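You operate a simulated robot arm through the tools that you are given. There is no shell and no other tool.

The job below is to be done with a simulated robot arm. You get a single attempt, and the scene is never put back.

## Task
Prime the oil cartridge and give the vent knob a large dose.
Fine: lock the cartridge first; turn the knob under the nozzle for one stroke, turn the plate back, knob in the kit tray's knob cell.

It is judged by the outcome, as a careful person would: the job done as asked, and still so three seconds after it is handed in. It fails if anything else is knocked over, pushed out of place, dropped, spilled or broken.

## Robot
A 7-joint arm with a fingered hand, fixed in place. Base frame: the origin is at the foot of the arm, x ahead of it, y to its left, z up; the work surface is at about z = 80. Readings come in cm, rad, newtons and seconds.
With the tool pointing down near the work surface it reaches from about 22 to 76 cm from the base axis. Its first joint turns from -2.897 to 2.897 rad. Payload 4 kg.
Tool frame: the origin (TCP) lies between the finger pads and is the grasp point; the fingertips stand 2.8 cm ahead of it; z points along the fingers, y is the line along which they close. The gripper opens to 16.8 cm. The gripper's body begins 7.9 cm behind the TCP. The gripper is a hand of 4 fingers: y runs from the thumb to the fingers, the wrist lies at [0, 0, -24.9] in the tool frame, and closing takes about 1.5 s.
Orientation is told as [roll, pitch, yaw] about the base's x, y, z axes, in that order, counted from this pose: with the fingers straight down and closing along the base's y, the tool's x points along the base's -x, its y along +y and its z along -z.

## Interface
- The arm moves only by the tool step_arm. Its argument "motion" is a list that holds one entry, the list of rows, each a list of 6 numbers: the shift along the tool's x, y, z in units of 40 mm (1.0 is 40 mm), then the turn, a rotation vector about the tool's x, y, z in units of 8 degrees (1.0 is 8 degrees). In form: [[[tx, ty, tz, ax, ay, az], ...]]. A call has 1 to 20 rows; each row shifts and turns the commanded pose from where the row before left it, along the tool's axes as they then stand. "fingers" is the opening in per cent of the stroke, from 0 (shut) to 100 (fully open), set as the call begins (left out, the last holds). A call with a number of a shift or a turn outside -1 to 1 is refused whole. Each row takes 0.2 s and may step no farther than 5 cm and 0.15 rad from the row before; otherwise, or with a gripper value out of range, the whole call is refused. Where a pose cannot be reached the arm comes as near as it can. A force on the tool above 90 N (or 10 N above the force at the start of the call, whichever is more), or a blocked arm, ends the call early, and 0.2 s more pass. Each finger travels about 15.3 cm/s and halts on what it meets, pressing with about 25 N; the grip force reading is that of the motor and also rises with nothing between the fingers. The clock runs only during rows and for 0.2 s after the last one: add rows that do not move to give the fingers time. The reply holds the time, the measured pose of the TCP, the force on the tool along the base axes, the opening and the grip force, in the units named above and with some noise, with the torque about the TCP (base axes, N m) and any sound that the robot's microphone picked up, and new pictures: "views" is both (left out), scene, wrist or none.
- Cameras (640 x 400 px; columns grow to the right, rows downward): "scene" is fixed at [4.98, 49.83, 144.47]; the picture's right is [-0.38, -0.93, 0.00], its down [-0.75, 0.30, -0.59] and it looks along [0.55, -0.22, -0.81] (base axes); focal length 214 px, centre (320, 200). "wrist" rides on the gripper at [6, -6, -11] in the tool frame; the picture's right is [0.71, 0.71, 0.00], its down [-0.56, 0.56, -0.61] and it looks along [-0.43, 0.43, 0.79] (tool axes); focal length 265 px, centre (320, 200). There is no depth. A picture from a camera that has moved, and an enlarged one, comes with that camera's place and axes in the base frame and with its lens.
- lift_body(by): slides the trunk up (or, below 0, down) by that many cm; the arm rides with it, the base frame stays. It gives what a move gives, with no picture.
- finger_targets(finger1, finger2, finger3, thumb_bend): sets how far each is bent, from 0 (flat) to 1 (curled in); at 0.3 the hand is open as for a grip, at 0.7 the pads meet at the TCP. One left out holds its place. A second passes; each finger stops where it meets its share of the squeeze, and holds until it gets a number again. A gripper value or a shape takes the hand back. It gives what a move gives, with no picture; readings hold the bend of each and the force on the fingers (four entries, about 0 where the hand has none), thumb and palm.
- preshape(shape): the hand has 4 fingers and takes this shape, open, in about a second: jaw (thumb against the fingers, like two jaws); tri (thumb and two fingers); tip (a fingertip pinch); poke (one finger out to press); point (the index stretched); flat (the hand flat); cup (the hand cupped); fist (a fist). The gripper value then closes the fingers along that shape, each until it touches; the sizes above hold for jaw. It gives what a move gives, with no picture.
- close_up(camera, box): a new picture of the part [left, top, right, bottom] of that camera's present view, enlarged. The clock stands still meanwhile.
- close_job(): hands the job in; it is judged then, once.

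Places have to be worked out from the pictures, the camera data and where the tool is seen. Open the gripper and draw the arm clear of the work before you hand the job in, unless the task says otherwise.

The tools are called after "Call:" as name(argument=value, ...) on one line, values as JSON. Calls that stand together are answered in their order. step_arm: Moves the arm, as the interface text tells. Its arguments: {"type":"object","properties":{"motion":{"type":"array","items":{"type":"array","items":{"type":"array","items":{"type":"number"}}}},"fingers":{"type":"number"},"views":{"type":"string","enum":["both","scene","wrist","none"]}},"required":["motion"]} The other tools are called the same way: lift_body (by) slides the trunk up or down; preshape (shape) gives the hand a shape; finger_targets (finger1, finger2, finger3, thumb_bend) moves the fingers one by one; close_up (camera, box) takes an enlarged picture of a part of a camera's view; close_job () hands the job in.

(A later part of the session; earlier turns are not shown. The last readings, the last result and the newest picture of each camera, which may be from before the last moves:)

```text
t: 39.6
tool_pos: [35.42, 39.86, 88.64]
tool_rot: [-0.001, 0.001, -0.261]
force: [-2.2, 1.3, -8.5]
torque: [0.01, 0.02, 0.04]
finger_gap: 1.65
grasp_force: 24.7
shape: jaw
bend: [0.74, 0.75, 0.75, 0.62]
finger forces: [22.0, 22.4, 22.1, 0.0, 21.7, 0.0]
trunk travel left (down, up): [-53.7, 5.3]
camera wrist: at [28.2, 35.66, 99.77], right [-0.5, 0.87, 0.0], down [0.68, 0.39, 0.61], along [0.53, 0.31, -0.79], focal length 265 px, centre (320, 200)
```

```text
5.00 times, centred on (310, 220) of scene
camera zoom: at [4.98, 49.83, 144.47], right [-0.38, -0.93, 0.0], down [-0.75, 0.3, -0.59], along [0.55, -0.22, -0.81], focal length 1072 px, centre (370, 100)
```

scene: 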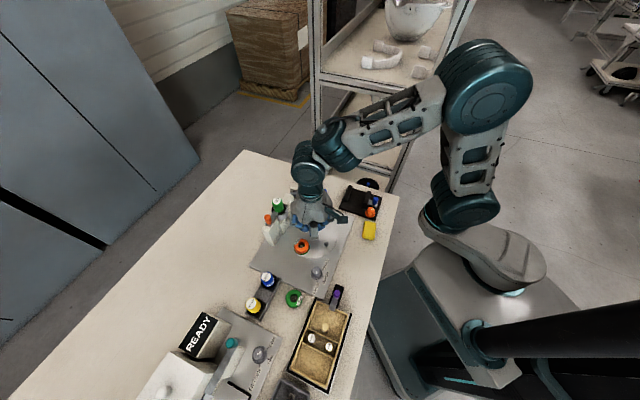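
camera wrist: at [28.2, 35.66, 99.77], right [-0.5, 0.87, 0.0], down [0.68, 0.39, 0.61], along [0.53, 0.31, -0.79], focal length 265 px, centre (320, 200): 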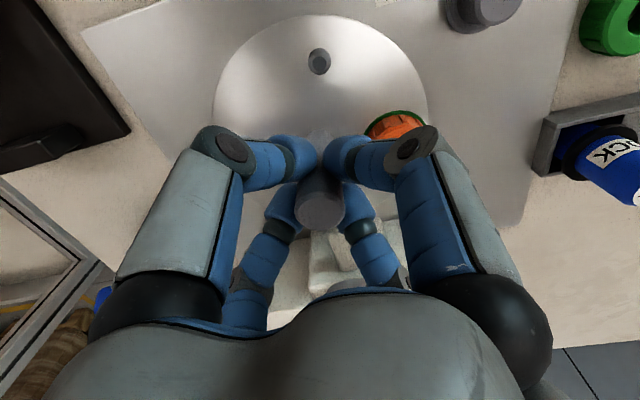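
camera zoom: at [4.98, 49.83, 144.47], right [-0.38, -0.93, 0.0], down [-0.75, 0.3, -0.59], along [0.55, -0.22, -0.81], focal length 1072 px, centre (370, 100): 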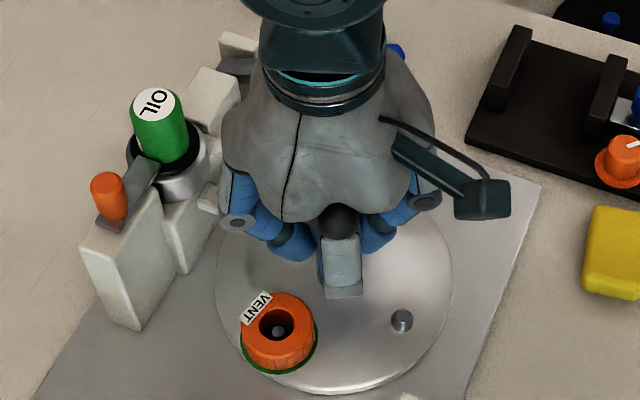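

The plate turns with the hand and the knob moves toward the nozzle. I turn the remaining 75°.

Call:
step_arm(motion=[[[0, 0, 0, 0, 0, 0.9375], [0, 0, 0, 0, 0, 0.9375], [0, 0, 0, 0, 0, 0.9375], [0, 0, 0, 0, 0, 0.9375], [0, 0, 0, 0, 0, 0.9375], [0, 0, 0, 0, 0, 0.9375], [0, 0, 0, 0, 0, 0.9375], [0, 0, 0, 0, 0, 0.9375], [0, 0, 0, 0, 0, 0.9375], [0, 0, 0, 0, 0, 0.9375]]], views="both")

Call:
close_up(camera="scene", box=[260, 180, 360, 260])

Call:
close_up(camera="wrist", box=[240, 10, 440, 150])

```text
t: 41.8
tool_pos: [35.56, 39.98, 88.68]
tool_rot: [0.0, -0.001, -1.571]
force: [-0.6, 14.3, -11.3]
torque: [0.28, 0.03, 0.03]
finger_gap: 1.62
grasp_force: 25.5
shape: jaw
bend: [0.74, 0.75, 0.75, 0.62]
finger forces: [26.0, 21.5, 21.2, 0.0, 22.7, 0.0]
trunk travel left (down, up): [-53.7, 5.3]
camera wrist: at [29.59, 46.14, 99.76], right [0.71, 0.71, 0.0], down [0.56, -0.56, 0.61], along [0.43, -0.43, -0.79], focal length 265 px, centre (320, 200)
```

scene: 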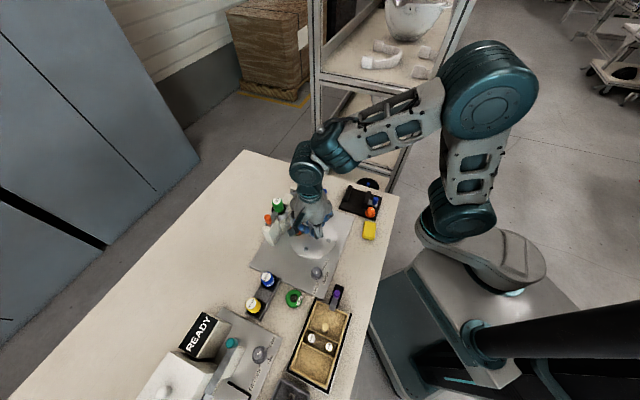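
wrist: 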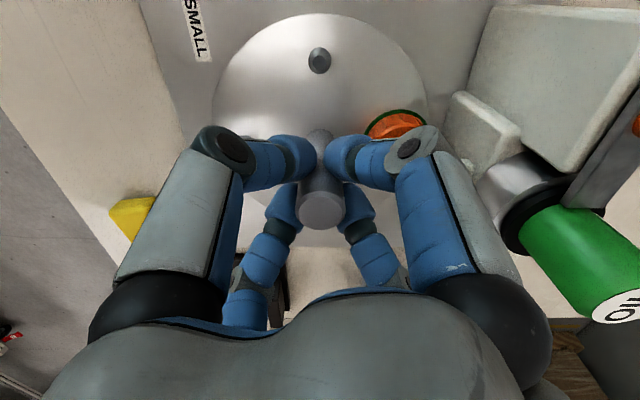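

```text
5.00 times, centred on (310, 220) of scene
camera zoom: at [4.98, 49.83, 144.47], right [-0.38, -0.93, 0.0], down [-0.75, 0.3, -0.59], along [0.55, -0.22, -0.81], focal length 1072 px, centre (370, 100)
```

zoom: 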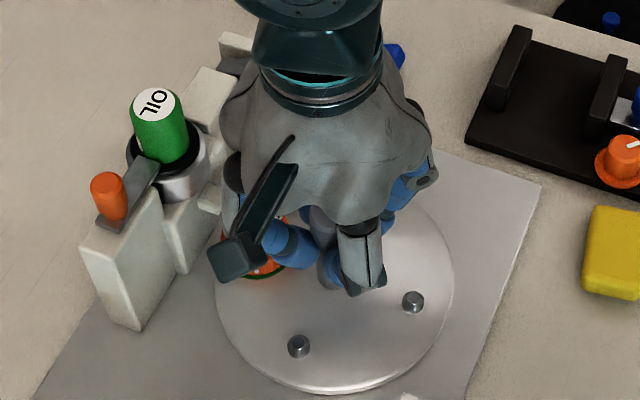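

```text
2.86 times, centred on (340, 80) of wrist
camera zoom: at [29.59, 46.14, 99.76], right [0.71, 0.71, 0.0], down [0.56, -0.56, 0.61], along [0.43, -0.43, -0.79], focal length 758 px, centre (263, 543)
```

zoom: 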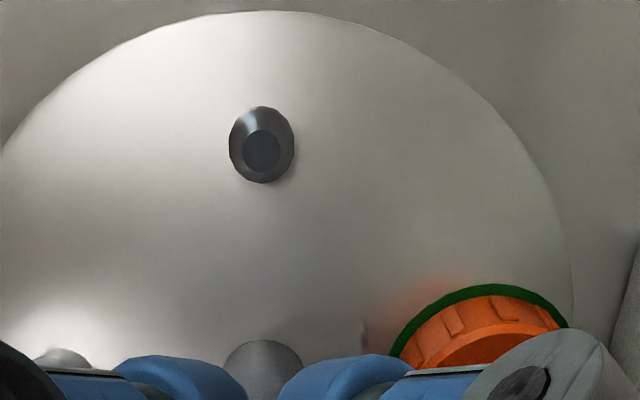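

The knob has come round toward the nozzle side. I release gently, lift straight up and check the alignment.

Call:
step_arm(motion=[[[0, 0, 0, 0, 0, 0], [0, 0, 0, 0, 0, 0], [0, 0, 0, 0, 0, 0], [0, 0, -0.5, 0, 0, 0], [0, 0, -0.9, 0, 0, 0], [0, 0, -0.9, 0, 0, 0], [0, 0, -0.9, 0, 0, 0]]], fingers=32, views="both")

Call:
close_up(camera="scene", box=[260, 180, 340, 240])

Call:
close_up(camera="wrist", box=[240, 60, 440, 220])

```text
t: 43.4
tool_pos: [35.52, 39.83, 101.49]
tool_rot: [-0.001, -0.001, -1.568]
force: [-0.3, -0.6, -0.6]
torque: [-0.01, -0.01, 0.03]
finger_gap: 5.35
grasp_force: 0.1
shape: jaw
bend: [0.79, 0.79, 0.79, 0.44]
finger forces: [0.0, 0.0, 0.0, 0.1, 0.1, 0.1]
trunk travel left (down, up): [-53.7, 5.3]
camera wrist: at [29.47, 45.89, 112.67], right [0.71, 0.71, 0.0], down [0.56, -0.56, 0.61], along [0.43, -0.43, -0.79], focal length 265 px, centre (320, 200)
```

scene: 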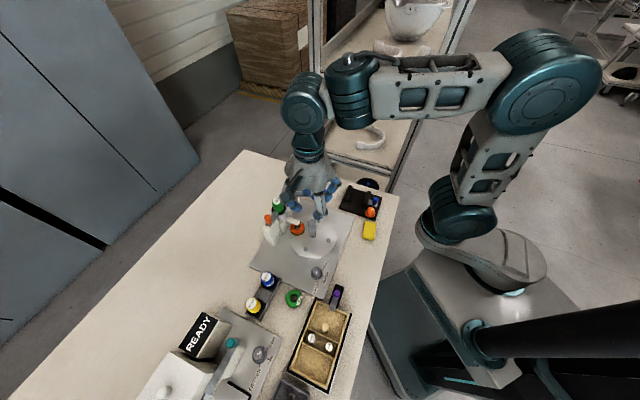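
wrist: 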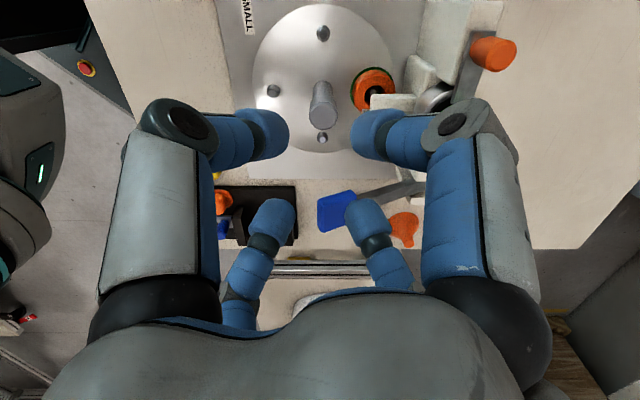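

```text
6.67 times, centred on (300, 210) of scene
camera zoom: at [4.98, 49.83, 144.47], right [-0.38, -0.93, 0.0], down [-0.75, 0.3, -0.59], along [0.55, -0.22, -0.81], focal length 1430 px, centre (453, 133)
```

zoom: 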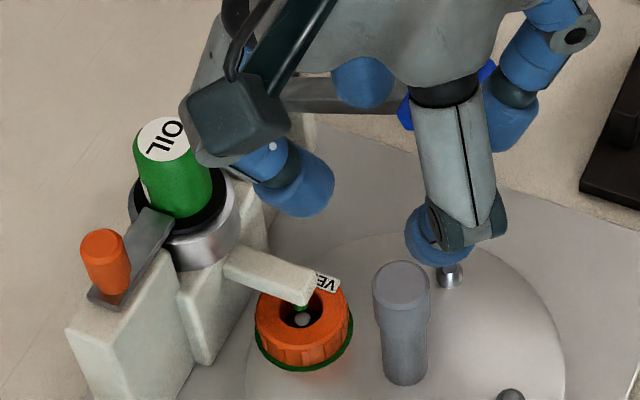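

```text
2.50 times, centred on (340, 140) of wrist
camera zoom: at [29.47, 45.89, 112.67], right [0.71, 0.71, 0.0], down [0.56, -0.56, 0.61], along [0.43, -0.43, -0.79], focal length 664 px, centre (270, 350)
```

zoom: 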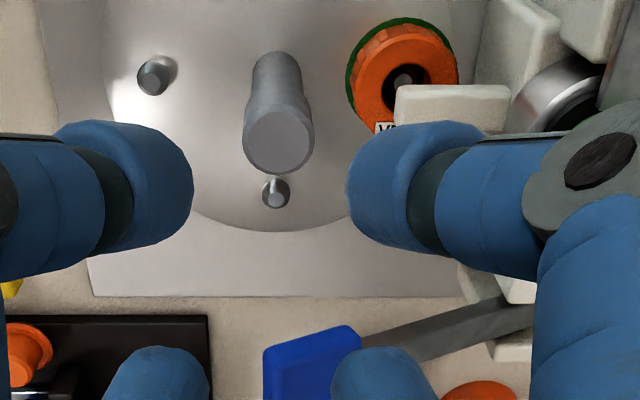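

The nozzle bead sits right above the knob's hole and the pin is back at the indexed spot, so the alignment is good. I close the fingers and go above the paddle for the single dosing stroke.

Call:
step_arm(motion=[[[0, 0, 0, 0, 0, 0], [-0.433, 0.617, 0, 0, 0, 0], [-0.433, 0.617, 0, 0, 0, 0], [-0.433, 0.617, 0, 0, 0, 0], [0, 0, 0, 0, 0, 0], [0, 0, 0, 0, 0, 0], [0, 0, 0, 0, 0, 0]]], fingers=0, views="scene")

Call:
close_up(camera="scene", box=[260, 150, 360, 240])

```text
t: 45.0
tool_pos: [42.88, 34.62, 101.53]
tool_rot: [0.001, -0.001, -1.57]
force: [0.3, 0.1, 0.0]
torque: [0.01, 0.01, 0.04]
finger_gap: 0.0
grasp_force: 25.5
shape: jaw
bend: [0.7, 0.7, 0.7, 0.7]
finger forces: [0.0, 0.1, 0.0, 0.1, 0.0, 0.0]
trunk travel left (down, up): [-53.7, 5.3]
```

scene: 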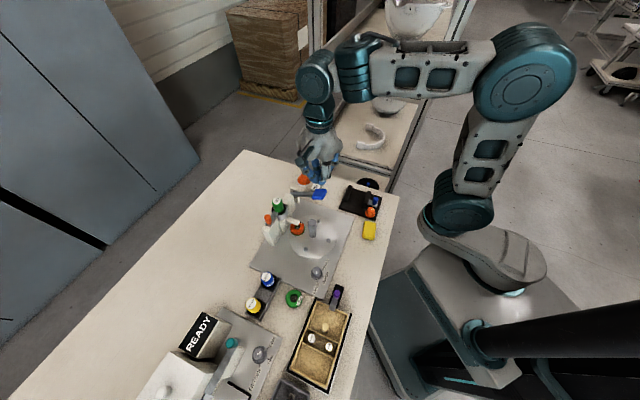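

```text
4.44 times, centred on (310, 195) of scene
camera zoom: at [4.98, 49.83, 144.47], right [-0.38, -0.93, 0.0], down [-0.75, 0.3, -0.59], along [0.55, -0.22, -0.81], focal length 953 px, centre (364, 222)
```

zoom: 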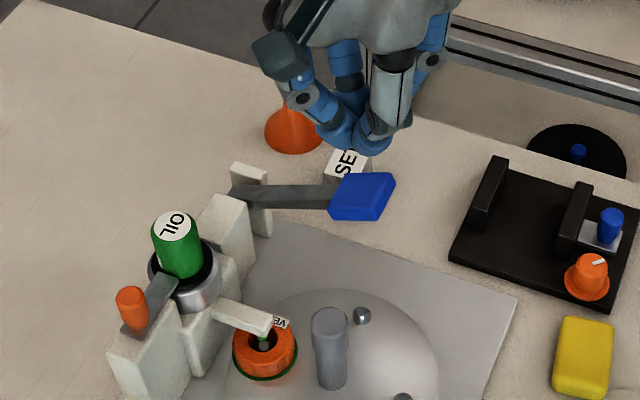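

Lever up, knob under the nozzle. I press one full stroke along the same path as before.

Call:
step_arm(motion=[[[0, 0, 0.7, 0, 0, 0], [0, 0, 0.7, 0, 0, 0], [0, 0, 0.2, 0, 0, 0], [-0.03, -0.03, 0.125, 0, 0, 0], [-0.03, -0.03, 0.125, 0, 0, 0], [-0.03, -0.03, 0.125, 0, 0, 0], [-0.025, -0.025, 0.125, 0, 0, 0], [-0.02, -0.02, 0.125, 0, 0, 0], [-0.02, -0.02, 0.125, 0, 0, 0], [-0.015, -0.015, 0.125, 0, 0, 0], [-0.015, -0.015, 0.125, 0, 0, 0], [0, 0, 0.05, 0, 0, 0], [0, 0, 0.05, 0, 0, 0]]], views="scene")

Call:
close_up(camera="scene", box=[260, 180, 340, 240])

```text
t: 47.8
tool_pos: [42.2, 33.81, 91.0]
tool_rot: [0.001, 0.002, -1.571]
force: [-0.3, -2.6, 29.1]
torque: [-0.11, 0.02, 0.01]
finger_gap: 0.01
grasp_force: 25.5
shape: jaw
bend: [0.7, 0.7, 0.7, 0.7]
finger forces: [0.0, 0.0, 0.0, 0.0, 0.0, 0.0]
trunk travel left (down, up): [-53.7, 5.3]
```

scene: 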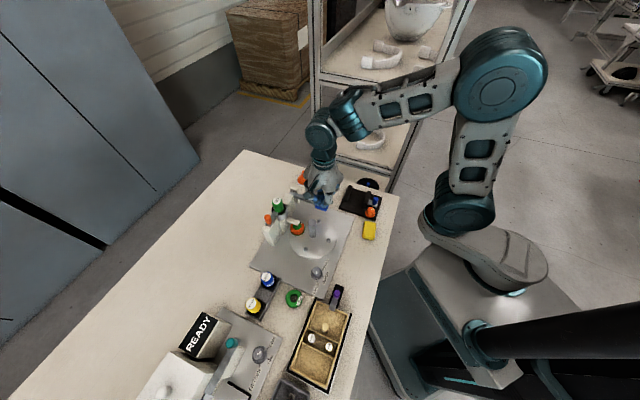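

```text
6.67 times, centred on (300, 210) of scene
camera zoom: at [4.98, 49.83, 144.47], right [-0.38, -0.93, 0.0], down [-0.75, 0.3, -0.59], along [0.55, -0.22, -0.81], focal length 1430 px, centre (453, 133)
```

zoom: 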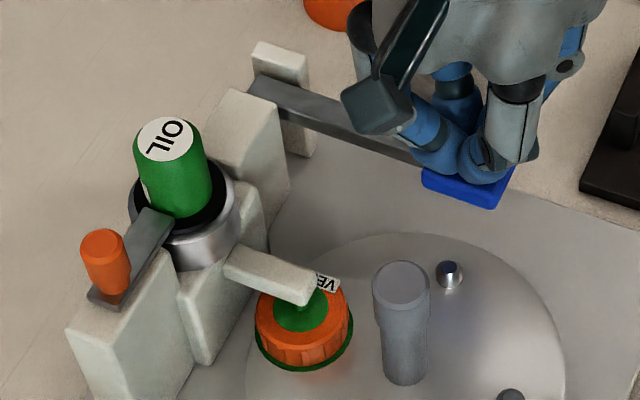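

The knob's bore is now full of green oil: the large dose went in, and the lever is at its stop. I release the lever and go up.

Call:
step_arm(motion=[[[0, 0, -0.2, 0, 0, 0], [0.03, 0.03, -0.3, 0, 0, 0], [0.05, 0.05, -0.5, 0, 0, 0], [0, 0, -0.8, 0, 0, 0], [0, 0, -0.8, 0, 0, 0], [0, 0, 0, 0, 0, 0]]], views="scene")

Call:
close_up(camera="scene", box=[260, 180, 340, 240])

```text
t: 49.2
tool_pos: [42.53, 34.12, 101.13]
tool_rot: [0.001, -0.001, -1.571]
force: [0.5, 0.3, -0.5]
torque: [0.01, 0.01, 0.0]
finger_gap: 0.0
grasp_force: 24.6
shape: jaw
bend: [0.7, 0.7, 0.7, 0.7]
finger forces: [0.0, 0.0, 0.0, 0.0, 0.0, 0.0]
trunk travel left (down, up): [-53.7, 5.3]
```

scene: 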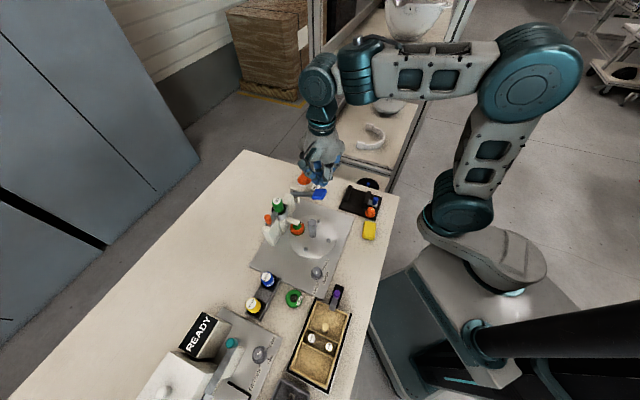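

```text
6.67 times, centred on (300, 210) of scene
camera zoom: at [4.98, 49.83, 144.47], right [-0.38, -0.93, 0.0], down [-0.75, 0.3, -0.59], along [0.55, -0.22, -0.81], focal length 1430 px, centre (453, 133)
```

zoom: 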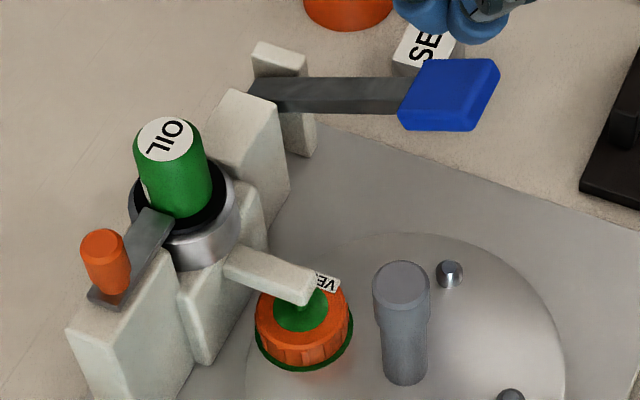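

Lever is back up. I return over the post with fingers part-open, at the same yaw.

Call:
step_arm(motion=[[[0.4775, -0.5817, 0, 0, 0, 0], [0.4775, -0.5817, 0, 0, 0, 0], [0.4775, -0.5817, 0, 0, 0, 0], [0, 0, 0, 0, 0, 0], [0, 0, 0, 0, 0, 0]]], fingers=32, views="wrist")

Call:
close_up(camera="wrist", box=[240, 60, 440, 220])

```text
t: 50.4
tool_pos: [35.47, 39.91, 101.04]
tool_rot: [0.0, 0.001, -1.57]
force: [-0.5, 0.0, 0.5]
torque: [0.0, 0.04, -0.02]
finger_gap: 5.32
grasp_force: 0.1
shape: jaw
bend: [0.79, 0.79, 0.79, 0.44]
finger forces: [0.0, 0.1, 0.0, 0.0, 0.0, 0.0]
trunk travel left (down, up): [-53.7, 5.3]
camera wrist: at [29.59, 46.03, 112.16], right [0.71, 0.71, 0.0], down [0.56, -0.56, 0.61], along [0.43, -0.43, -0.79], focal length 265 px, centre (320, 200)
```

wrist: 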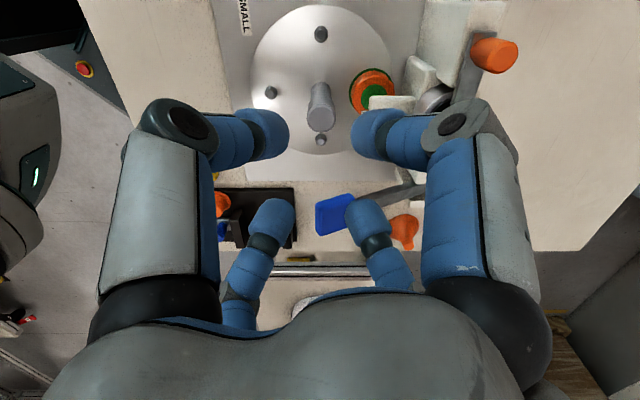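

```text
2.50 times, centred on (340, 140) of wrist
camera zoom: at [29.59, 46.03, 112.16], right [0.71, 0.71, 0.0], down [0.56, -0.56, 0.61], along [0.43, -0.43, -0.79], focal length 664 px, centre (270, 350)
```

zoom: 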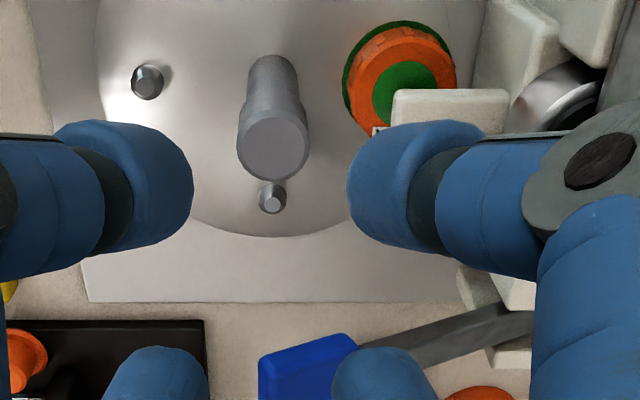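

Post is centred again. I lower onto it.

Call:
step_arm(motion=[[[0.02, 0.02, 0.8, 0, 0, 0], [0, 0, 0.8, 0, 0, 0], [0, 0, 0.8, 0, 0, 0], [0, 0, 0.7, 0, 0, 0]]], views="none")

Call:
step_arm(motion=[[[0, 0, 0, 0, 0, 0], [0, 0, 0, 0, 0, 0], [0, 0, 0, 0, 0, 0], [0, 0, 0, 0, 0, 0], [0, 0, 0, 0, 0, 0]]], fingers=0, views="wrist")

```text
t: 51.4
tool_pos: [35.79, 40.07, 88.62]
tool_rot: [0.001, 0.0, -1.57]
force: [0.2, -0.4, 0.8]
torque: [-0.01, 0.02, -0.03]
finger_gap: 5.34
grasp_force: 0.0
shape: jaw
bend: [0.79, 0.79, 0.79, 0.44]
finger forces: [0.1, 0.1, 0.0, 0.0, 0.0, 0.0]
trunk travel left (down, up): [-53.7, 5.3]
```

```text
t: 52.6
tool_pos: [35.7, 40.05, 88.62]
tool_rot: [-0.001, -0.002, -1.571]
force: [-0.7, -1.3, -8.5]
torque: [-0.04, 0.04, -0.03]
finger_gap: 1.78
grasp_force: 25.4
shape: jaw
bend: [0.74, 0.75, 0.75, 0.61]
finger forces: [21.4, 21.6, 21.9, 0.0, 21.8, 0.0]
trunk travel left (down, up): [-53.7, 5.3]
camera wrist: at [29.7, 46.14, 99.71], right [0.71, 0.71, 0.0], down [0.56, -0.56, 0.61], along [0.43, -0.44, -0.79], focal length 265 px, centre (320, 200)
```

wrist: 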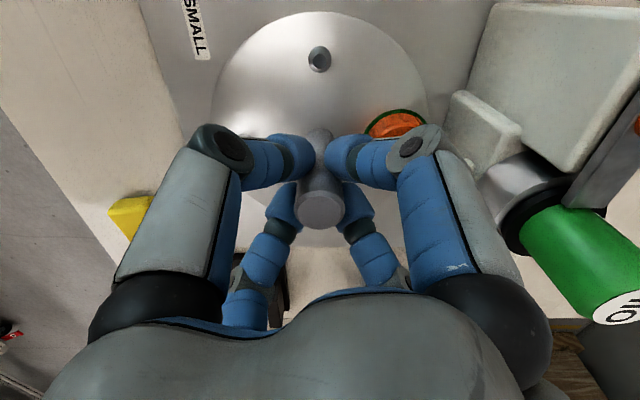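

Gripped at ~22 N. I turn the plate back counter-clockwise 90°, a bit slower this time.

Call:
step_arm(motion=[[[0, 0, 0, 0, 0, -0.5], [0, 0, 0, 0, 0, -0.7], [0, 0, 0, 0, 0, -0.7], [0, 0, 0, 0, 0, -0.7], [0, 0, 0, 0, 0, -0.7], [0, 0, 0, 0, 0, -0.7], [0, 0, 0, 0, 0, -0.7], [0, 0, 0, 0, 0, -0.7], [0, 0, 0, 0, 0, -0.7], [0, 0, 0, 0, 0, -0.7], [0, 0, 0, 0, 0, -0.7], [0, 0, 0, 0, 0, -0.7], [0, 0, 0, 0, 0, -0.7], [0, 0, 0, 0, 0, -0.7], [0, 0, 0, 0, 0, -0.7], [0, 0, 0, 0, 0, -0.7], [0, 0, 0, 0, 0, -0.25]]], views="both")

Call:
close_up(camera="scene", box=[260, 180, 360, 260])

```text
t: 56.2
tool_pos: [35.74, 40.06, 88.55]
tool_rot: [-0.002, 0.0, 0.003]
force: [-3.7, -9.9, -20.2]
torque: [-0.19, 0.04, -0.04]
finger_gap: 1.8
grasp_force: 25.2
shape: jaw
bend: [0.74, 0.75, 0.75, 0.61]
finger forces: [22.2, 20.1, 20.1, 0.1, 23.5, 0.1]
trunk travel left (down, up): [-53.7, 5.3]
camera wrist: at [29.69, 33.97, 99.77], right [-0.71, 0.71, 0.0], down [0.56, 0.56, 0.61], along [0.43, 0.43, -0.79], focal length 265 px, centre (320, 200)
```

scene: 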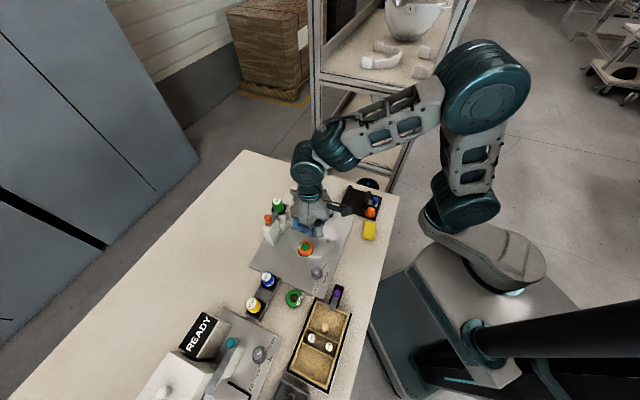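
wrist: 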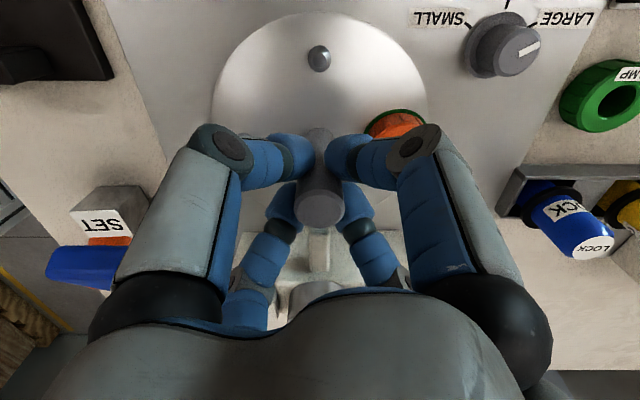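

```text
5.00 times, centred on (310, 220) of scene
camera zoom: at [4.98, 49.83, 144.47], right [-0.38, -0.93, 0.0], down [-0.75, 0.3, -0.59], along [0.55, -0.22, -0.81], focal length 1072 px, centre (370, 100)
```

zoom: 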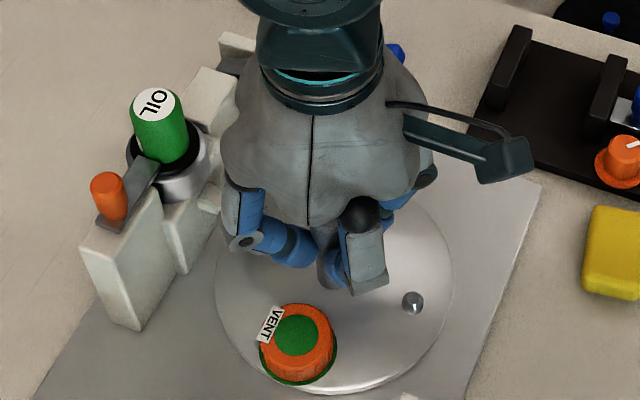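

The plate is back to its starting angle with the dosed knob. I release the post and lift.

Call:
step_arm(motion=[[[0, 0, 0, 0, 0, 0], [0, 0, 0, 0, 0, 0], [0, 0, 0, 0, 0, 0], [0, 0, -0.5, 0, 0, 0], [0, 0, -0.9, 0, 0, 0], [0, 0, -0.9, 0, 0, 0], [0, 0, -0.9, 0, 0, 0]]], fingers=32, views="both")

Call:
close_up(camera="scene", box=[270, 280, 370, 400])

Call:
close_up(camera="scene", box=[270, 210, 350, 270])

```text
t: 57.8
tool_pos: [35.59, 40.12, 101.56]
tool_rot: [0.0, 0.0, 0.0]
force: [-1.2, 0.6, -0.4]
torque: [0.02, 0.0, 0.0]
finger_gap: 5.33
grasp_force: 0.1
shape: jaw
bend: [0.79, 0.79, 0.79, 0.44]
finger forces: [0.0, 0.0, 0.0, 0.0, 0.0, 0.1]
trunk travel left (down, up): [-53.7, 5.3]
camera wrist: at [29.57, 34.13, 112.65], right [-0.71, 0.71, 0.0], down [0.56, 0.56, 0.61], along [0.43, 0.43, -0.79], focal length 265 px, centre (320, 200)
```

scene: 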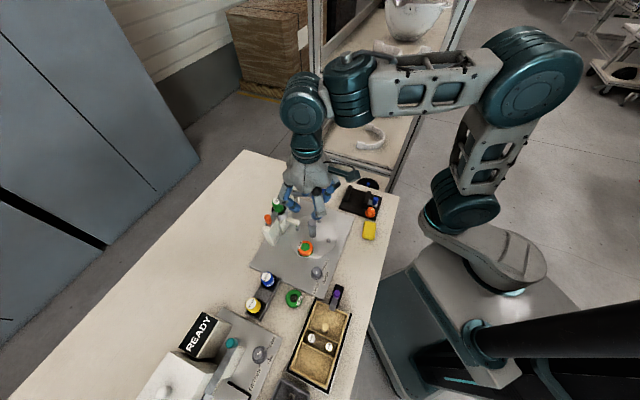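
wrist: 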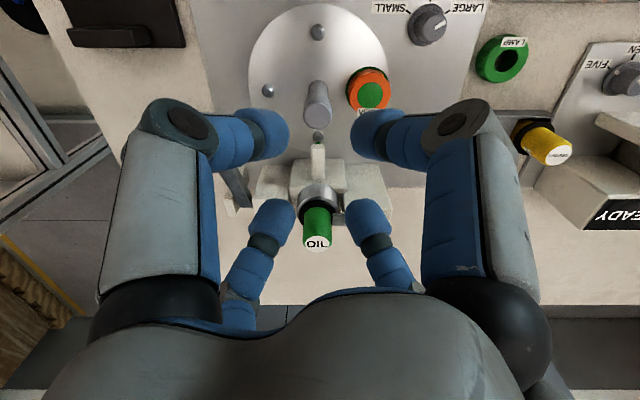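

```text
3.33 times, centred on (320, 340) of scene
camera zoom: at [4.98, 49.83, 144.47], right [-0.38, -0.93, 0.0], down [-0.75, 0.3, -0.59], along [0.55, -0.22, -0.81], focal length 715 px, centre (320, -267)
```

zoom: 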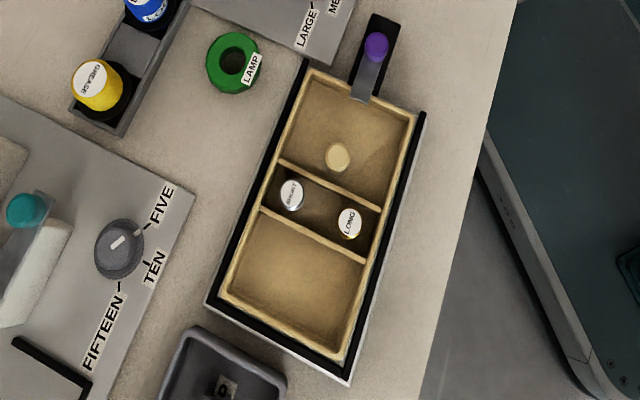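

```text
6.67 times, centred on (310, 240) of scene
camera zoom: at [4.98, 49.83, 144.47], right [-0.38, -0.93, 0.0], down [-0.75, 0.3, -0.59], along [0.55, -0.22, -0.81], focal length 1430 px, centre (387, -67)
```

zoom: 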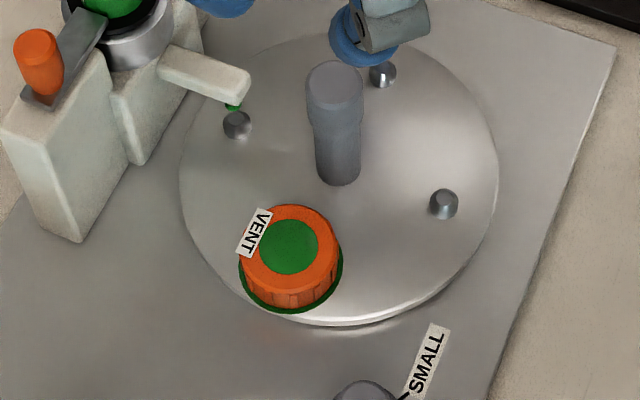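

The plate is back, the knob is dosed and sits at ≈ (31.7, 43.7), top ≈ 83.5. Before picking it up I fly over the kit tray to identify the knob cell.

Call:
step_arm(motion=[[[0.9, 0.05, 0, 0, 0, 0], [0.9, 0.05, 0, 0, 0, 0], [0.9, 0.05, 0, 0, 0, 0], [0.9, 0.05, 0, 0, 0, 0], [0.9, 0.05, 0, 0, 0, 0], [0.9, 0.05, 0, 0, 0, 0], [0.9, 0.05, 0, 0, 0, 0], [0.9, 0.05, 0, 0, 0, 0]]], fingers=70, views="both")

Call:
close_up(camera="wrist", box=[230, 60, 430, 220])

```text
t: 59.6
tool_pos: [6.86, 41.52, 101.59]
tool_rot: [0.0, 0.001, 0.0]
force: [-0.4, 0.7, 0.5]
torque: [-0.05, 0.01, 0.01]
finger_gap: 11.7
grasp_force: 0.1
shape: jaw
bend: [0.25, 0.26, 0.26, 0.25]
finger forces: [0.0, 0.0, 0.0, 0.0, 0.0, 0.0]
trunk travel left (down, up): [-53.7, 5.3]
camera wrist: at [0.87, 35.58, 112.61], right [-0.71, 0.71, 0.0], down [0.56, 0.56, 0.61], along [0.43, 0.43, -0.79], focal length 265 px, centre (320, 200)
```

scene: 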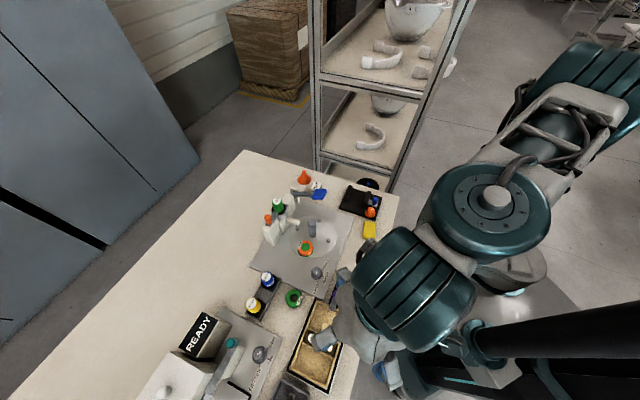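
wrist: 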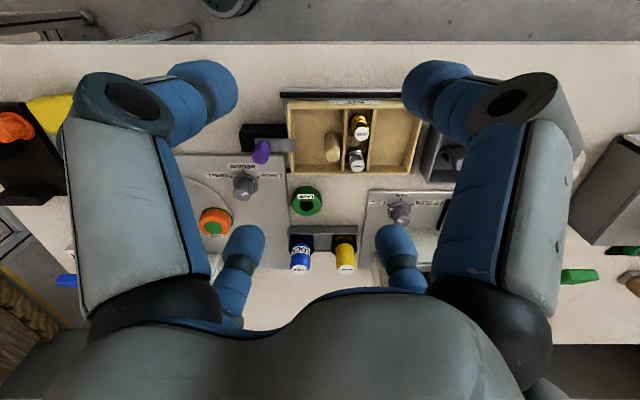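

```text
2.50 times, centred on (330, 140) of wrist
camera zoom: at [0.87, 35.58, 112.61], right [-0.71, 0.71, 0.0], down [0.56, 0.56, 0.61], along [0.43, 0.43, -0.79], focal length 664 px, centre (295, 350)
```

zoom: 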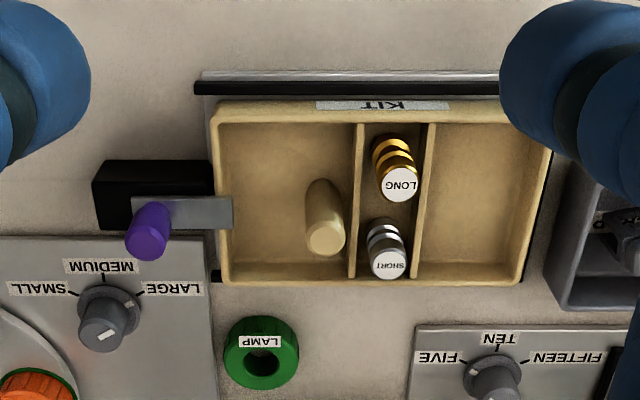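

The KIT tray has three cells: one with a beige dowel standing against the divider, a middle one with SHORT/LONG pins, and an empty one. I move over to see the empty cell and look for markings.

Call:
step_arm(motion=[[[0.6, 0.6, 0.2, 0, 0, 0], [0.6, 0.6, 0.2, 0, 0, 0], [0.3, 0.3, 0.2, 0, 0, 0]]], fingers=100, views="wrist")

Call:
close_up(camera="wrist", box=[220, 60, 420, 220])

```text
t: 60.4
tool_pos: [0.88, 47.71, 99.29]
tool_rot: [0.0, 0.0, 0.0]
force: [0.1, 0.2, -0.1]
torque: [-0.02, -0.03, -0.03]
finger_gap: 16.76
grasp_force: 0.1
shape: jaw
bend: [0.3, 0.3, 0.3, 0.3]
finger forces: [0.0, 0.0, 0.0, 0.0, 0.1, 0.0]
trunk travel left (down, up): [-53.7, 5.3]
camera wrist: at [-5.14, 41.67, 110.32], right [-0.71, 0.71, 0.0], down [0.56, 0.56, 0.61], along [0.43, 0.43, -0.79], focal length 265 px, centre (320, 200)
```

wrist: 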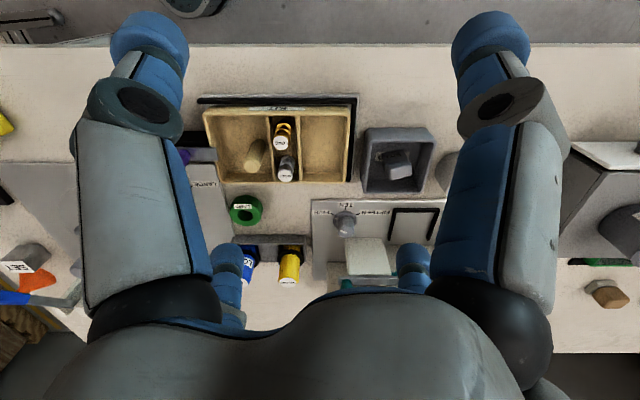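

```text
2.50 times, centred on (320, 140) of wrist
camera zoom: at [-5.14, 41.67, 110.32], right [-0.71, 0.71, 0.0], down [0.56, 0.56, 0.61], along [0.43, 0.43, -0.79], focal length 664 px, centre (320, 350)
```

zoom: 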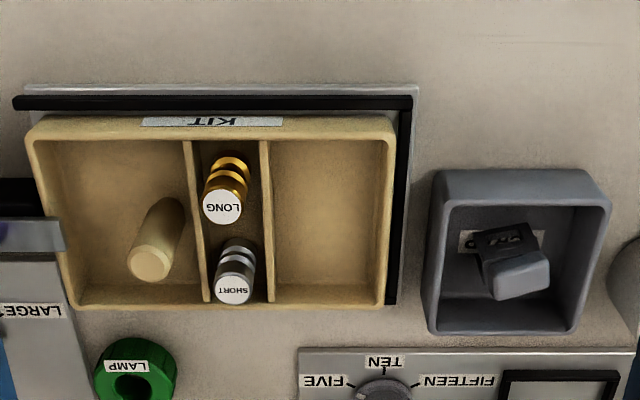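

The empty cell measures about 5 × 8 cm (centre ≈ (4.4, 51.8), rim z ≈ 83), which fits the 4.5 cm knob; the other big cell is blocked by the tray's fixed post, so the empty one is the knob cell. A 2-finger pinch along the cell's long direction would fit best, so I test the "tip" shape here in the air.

Call:
preshape(shape="tip")

Call:
step_arm(motion=[[[0, 0, 0, 0, 0, 0]]], views="wrist")

```text
t: 61.3
tool_pos: [0.91, 47.6, 99.16]
tool_rot: [0.0, -0.001, 0.001]
force: [-0.6, -0.4, 0.3]
torque: [0.02, -0.01, 0.03]
finger_gap: 16.8
grasp_force: 0.0
shape: tip
bend: [0.11, 0.3, 0.11, 0.3]
finger forces: [0.0, 0.0, 0.0, 0.1, 0.0, 0.1]
trunk travel left (down, up): [-53.7, 5.3]
```

```text
t: 61.7
tool_pos: [0.83, 47.67, 99.19]
tool_rot: [0.001, 0.0, -0.001]
force: [-0.1, 0.3, -0.7]
torque: [0.0, 0.02, -0.03]
finger_gap: 16.77
grasp_force: 0.1
shape: tip
bend: [0.11, 0.3, 0.11, 0.3]
finger forces: [0.0, 0.1, 0.0, 0.1, 0.0, 0.1]
trunk travel left (down, up): [-53.7, 5.3]
camera wrist: at [-5.13, 41.63, 110.33], right [-0.71, 0.71, 0.0], down [0.56, 0.56, 0.61], along [0.43, 0.43, -0.79], focal length 265 px, centre (320, 200)
```

wrist: 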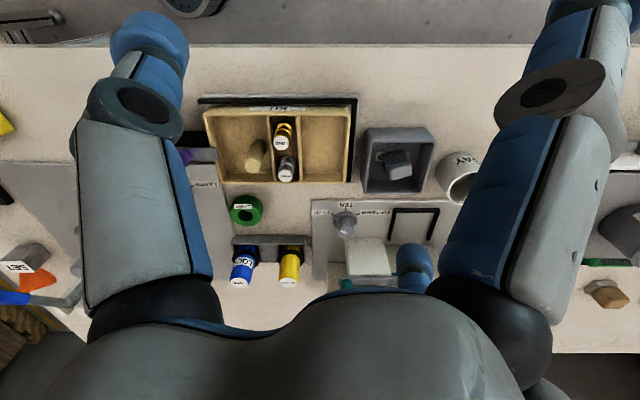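

In "tip" the thumb (-y) and finger 2 (+y) do the pinch while fingers 1 and 3 (±x) spread away. I check what partial closing looks like in this shape.

Call:
step_arm(motion=[[[0, 0, 0, 0, 0, 0], [0, 0, 0, 0, 0, 0], [0, 0, 0, 0, 0, 0], [0, 0, 0, 0, 0, 0]]], fingers=30, views="both")

Call:
close_up(camera="scene", box=[250, 250, 450, 400])

```text
t: 62.7
tool_pos: [0.92, 47.58, 99.24]
tool_rot: [0.001, 0.001, 0.0]
force: [0.3, 0.0, 0.6]
torque: [-0.01, -0.01, 0.02]
finger_gap: 5.09
grasp_force: 0.0
shape: tip
bend: [0.11, 0.79, 0.11, 0.46]
finger forces: [0.0, 0.0, 0.1, 0.0, 0.0, 0.0]
trunk travel left (down, up): [-53.7, 5.3]
camera wrist: at [-5.13, 41.63, 110.33], right [-0.71, 0.71, 0.0], down [0.56, 0.56, 0.61], along [0.43, 0.43, -0.79], focal length 265 px, centre (320, 200)
```

scene: 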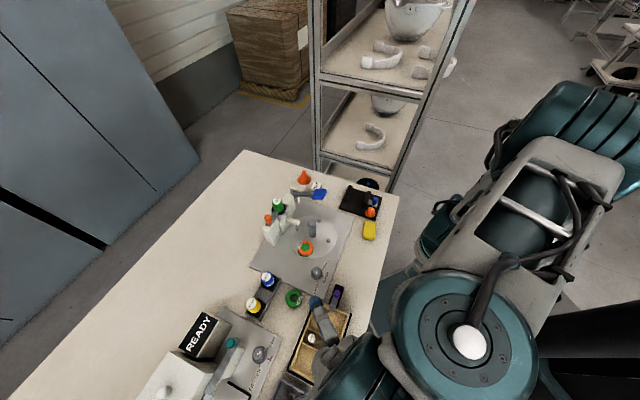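
wrist: 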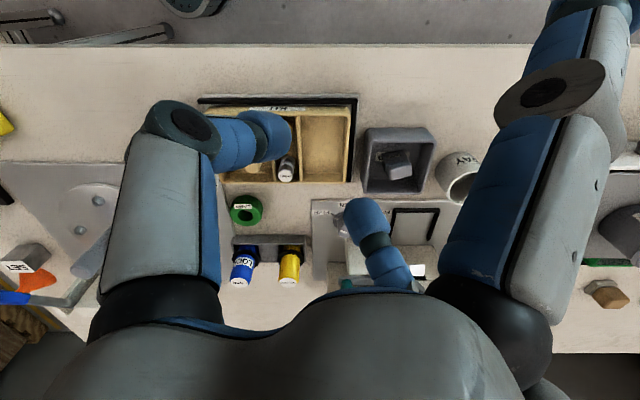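

```text
2.67 times, centred on (350, 325) of scene
camera zoom: at [4.98, 49.83, 144.47], right [-0.38, -0.93, 0.0], down [-0.75, 0.3, -0.59], along [0.55, -0.22, -0.81], focal length 572 px, centre (240, -133)
```

zoom: 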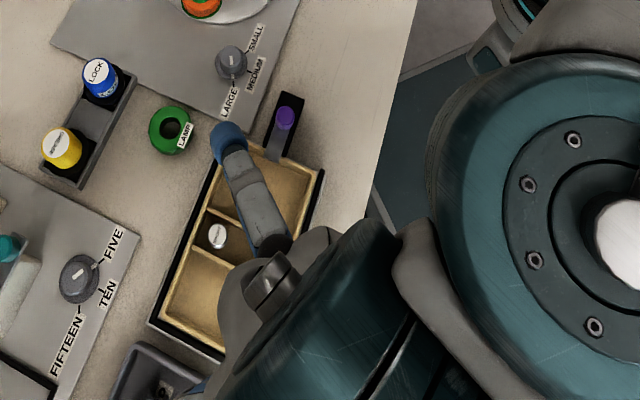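

"tip" pinches with thumb and finger 2 while fingers 1/3 stay wide. I measure the empty cell more precisely with tight zooms before planning the placement.

Call:
close_up(camera="wrist", box=[280, 95, 370, 190])

Call:
close_up(camera="wrist", box=[190, 90, 290, 190])

Call:
close_up(camera="scene", box=[280, 330, 350, 400])

```text
4.21 times, centred on (325, 142) of wrist
camera zoom: at [-5.13, 41.63, 110.33], right [-0.71, 0.71, 0.0], down [0.56, 0.56, 0.61], along [0.43, 0.43, -0.79], focal length 1118 px, centre (299, 442)
```

zoom: 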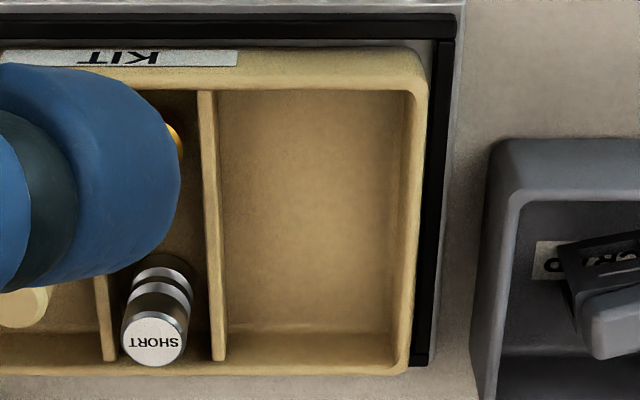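

```text
4.00 times, centred on (240, 140) of wrist
camera zoom: at [-5.13, 41.63, 110.33], right [-0.71, 0.71, 0.0], down [0.56, 0.56, 0.61], along [0.43, 0.43, -0.79], focal length 1062 px, centre (640, 440)
```

zoom: 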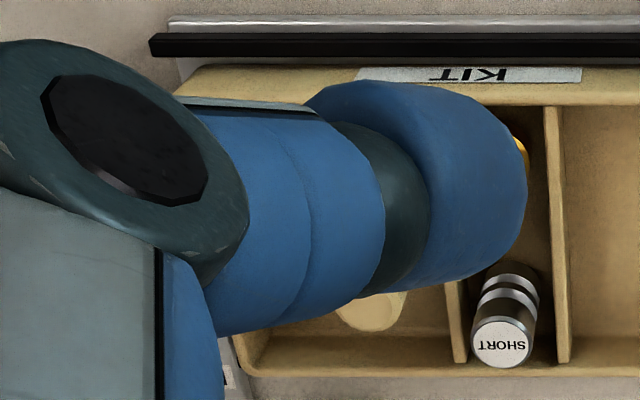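

```text
5.71 times, centred on (315, 365) of scene
camera zoom: at [4.98, 49.83, 144.47], right [-0.38, -0.93, 0.0], down [-0.75, 0.3, -0.59], along [0.55, -0.22, -0.81], focal length 1226 px, centre (349, -743)
```

zoom: 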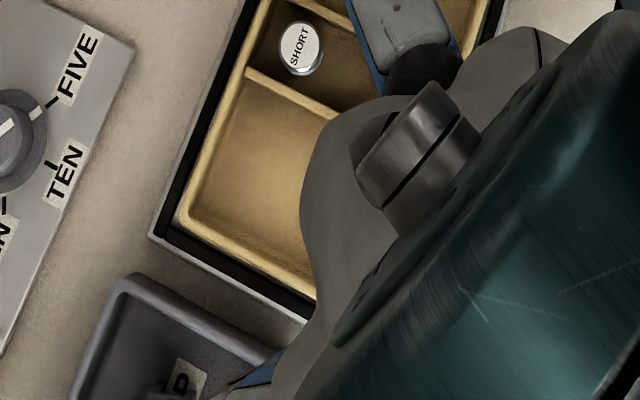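

The cell is about 4.9 × 7.6 cm at the rim, centre ≈ (4.42, 51.68), so the plan is: 4-finger jaw pick for a centred hold, then in the air open fingers 1/3 so that only thumb/finger 2 (along the cell's length) go into the cell. I return to jaw and fly back above the knob.

Call:
preshape(shape="jaw")

Call:
step_arm(motion=[[[-0.9625, -0.122, -0.05, 0, 0, 0], [-0.9625, -0.122, -0.05, 0, 0, 0], [-0.9625, -0.122, 0, 0, 0, 0], [-0.9625, -0.122, 0, 0, 0, 0], [-0.9625, -0.122, 0, 0, 0, 0], [-0.9625, -0.122, 0, 0, 0, 0], [-0.9625, -0.122, 0, 0, 0, 0], [-0.9625, -0.122, 0, 0, 0, 0]]], fingers=45, views="both")

Call:
close_up(camera="wrist", box=[260, 80, 380, 200])

Call:
close_up(camera="scene", box=[270, 210, 350, 270])

```text
t: 63.6
tool_pos: [0.87, 47.61, 99.22]
tool_rot: [0.0, 0.001, 0.0]
force: [-0.3, -0.8, 0.2]
torque: [-0.04, -0.04, 0.01]
finger_gap: 16.81
grasp_force: 0.2
shape: jaw
bend: [0.3, 0.3, 0.3, 0.3]
finger forces: [0.0, 0.0, 0.0, 0.0, 0.1, 0.0]
trunk travel left (down, up): [-53.7, 5.3]
```

```text
t: 65.4
tool_pos: [31.71, 43.67, 99.46]
tool_rot: [-0.001, 0.0, -0.001]
force: [-0.4, 0.7, 0.9]
torque: [-0.03, 0.02, -0.03]
finger_gap: 7.6
grasp_force: 0.1
shape: jaw
bend: [0.37, 0.37, 0.37, 0.37]
finger forces: [0.0, 0.1, 0.0, 0.1, 0.1, 0.0]
trunk travel left (down, up): [-53.7, 5.3]
camera wrist: at [25.75, 37.68, 110.57], right [-0.71, 0.71, 0.0], down [0.56, 0.56, 0.61], along [0.43, 0.43, -0.79], focal length 265 px, centre (320, 200)
```

scene: 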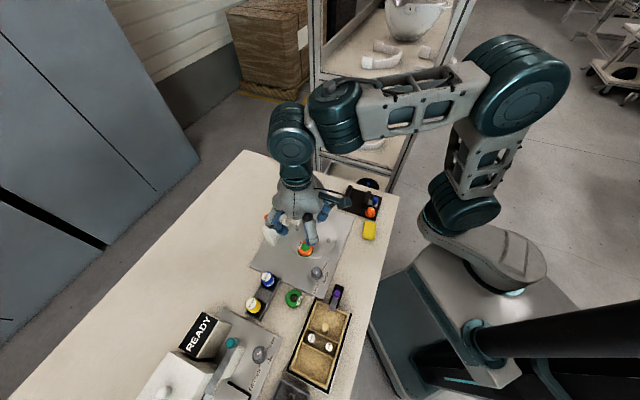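
wrist: 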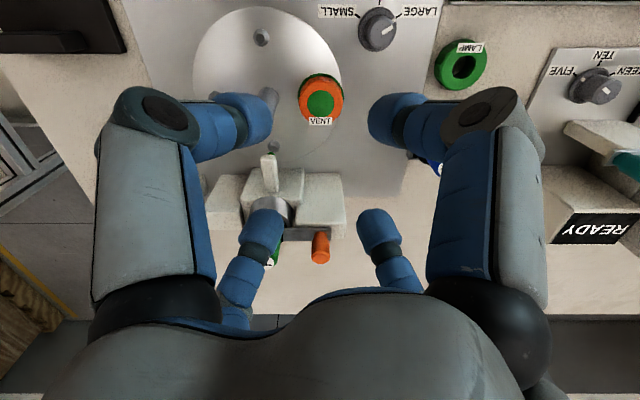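

```text
3.33 times, centred on (320, 140) of wrist
camera zoom: at [25.75, 37.68, 110.57], right [-0.71, 0.71, 0.0], down [0.56, 0.56, 0.61], along [0.43, 0.43, -0.79], focal length 885 px, centre (320, 400)
```

zoom: 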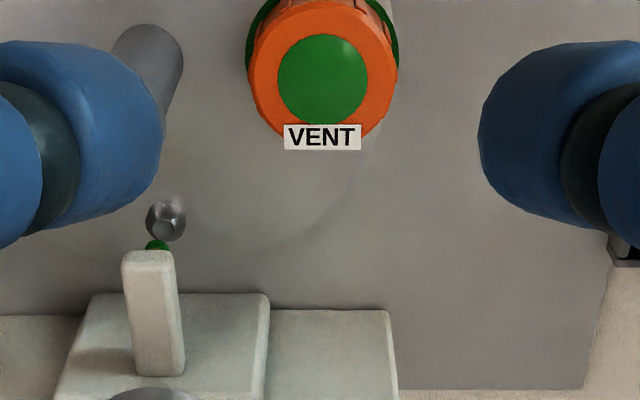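

```text
6.67 times, centred on (310, 240) of scene
camera zoom: at [4.98, 49.83, 144.47], right [-0.38, -0.93, 0.0], down [-0.75, 0.3, -0.59], along [0.55, -0.22, -0.81], focal length 1430 px, centre (387, -67)
```

zoom: 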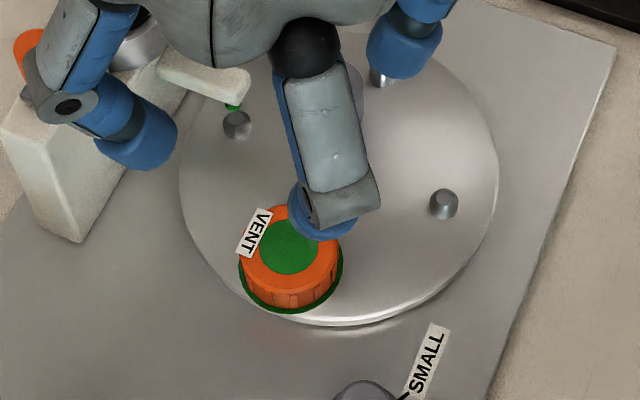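

Label faces 45° and the knob is directly under the TCP. A jaw grip's +x knuckle would come down right on the nozzle arm, so I'll use the thumb/finger-2 "tip" pinch here too, with yaw ≈ -6° so the spread finger stays clear of head and nozzle. I set the shape and yaw in the air.

Call:
preshape(shape="tip")

Call:
step_arm(motion=[[[0, 0, 0, 0, 0, 0.75], [0, 0, 0, 0, 0, 0], [0, 0, 0, 0, 0, 0], [0, 0, 0, 0, 0, 0]]], fingers=42, views="both")

Call:
close_up(camera="scene", box=[260, 170, 360, 260])

```text
t: 66.3
tool_pos: [31.56, 43.66, 99.36]
tool_rot: [0.0, 0.001, 0.0]
force: [0.4, 0.5, -0.5]
torque: [-0.01, -0.02, -0.06]
finger_gap: 16.78
grasp_force: 0.0
shape: tip
bend: [0.11, 0.3, 0.11, 0.3]
finger forces: [0.1, 0.0, 0.1, 0.1, 0.0, 0.0]
trunk travel left (down, up): [-53.7, 5.3]
```

```text
t: 67.3
tool_pos: [31.62, 43.7, 99.46]
tool_rot: [0.0, -0.001, -0.105]
force: [-0.1, 0.5, 0.5]
torque: [-0.01, -0.02, 0.04]
finger_gap: 7.13
grasp_force: 0.1
shape: tip
bend: [0.11, 0.38, 0.11, 0.38]
finger forces: [0.0, 0.0, 0.0, 0.1, 0.1, 0.1]
trunk travel left (down, up): [-53.7, 5.3]
camera wrist: at [25.03, 38.37, 110.6], right [-0.63, 0.78, 0.0], down [0.61, 0.5, 0.61], along [0.48, 0.39, -0.79], focal length 265 px, centre (320, 200)
```

scene: 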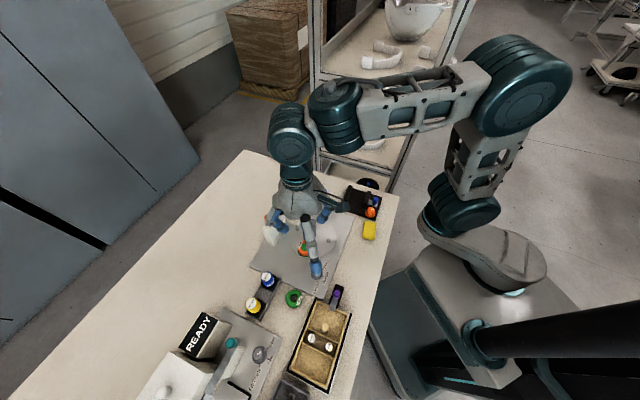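
wrist: 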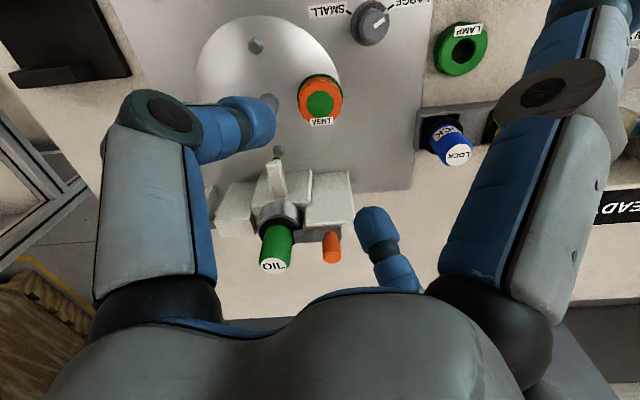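

```text
4.44 times, centred on (310, 215) of scene
camera zoom: at [4.98, 49.83, 144.47], right [-0.38, -0.93, 0.0], down [-0.75, 0.3, -0.59], along [0.55, -0.22, -0.81], focal length 953 px, centre (364, 133)
```

zoom: 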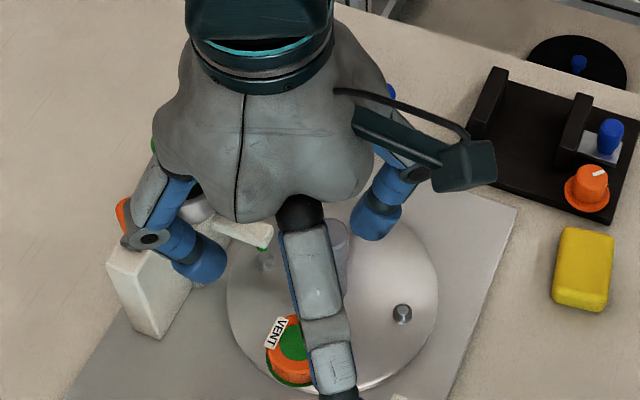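

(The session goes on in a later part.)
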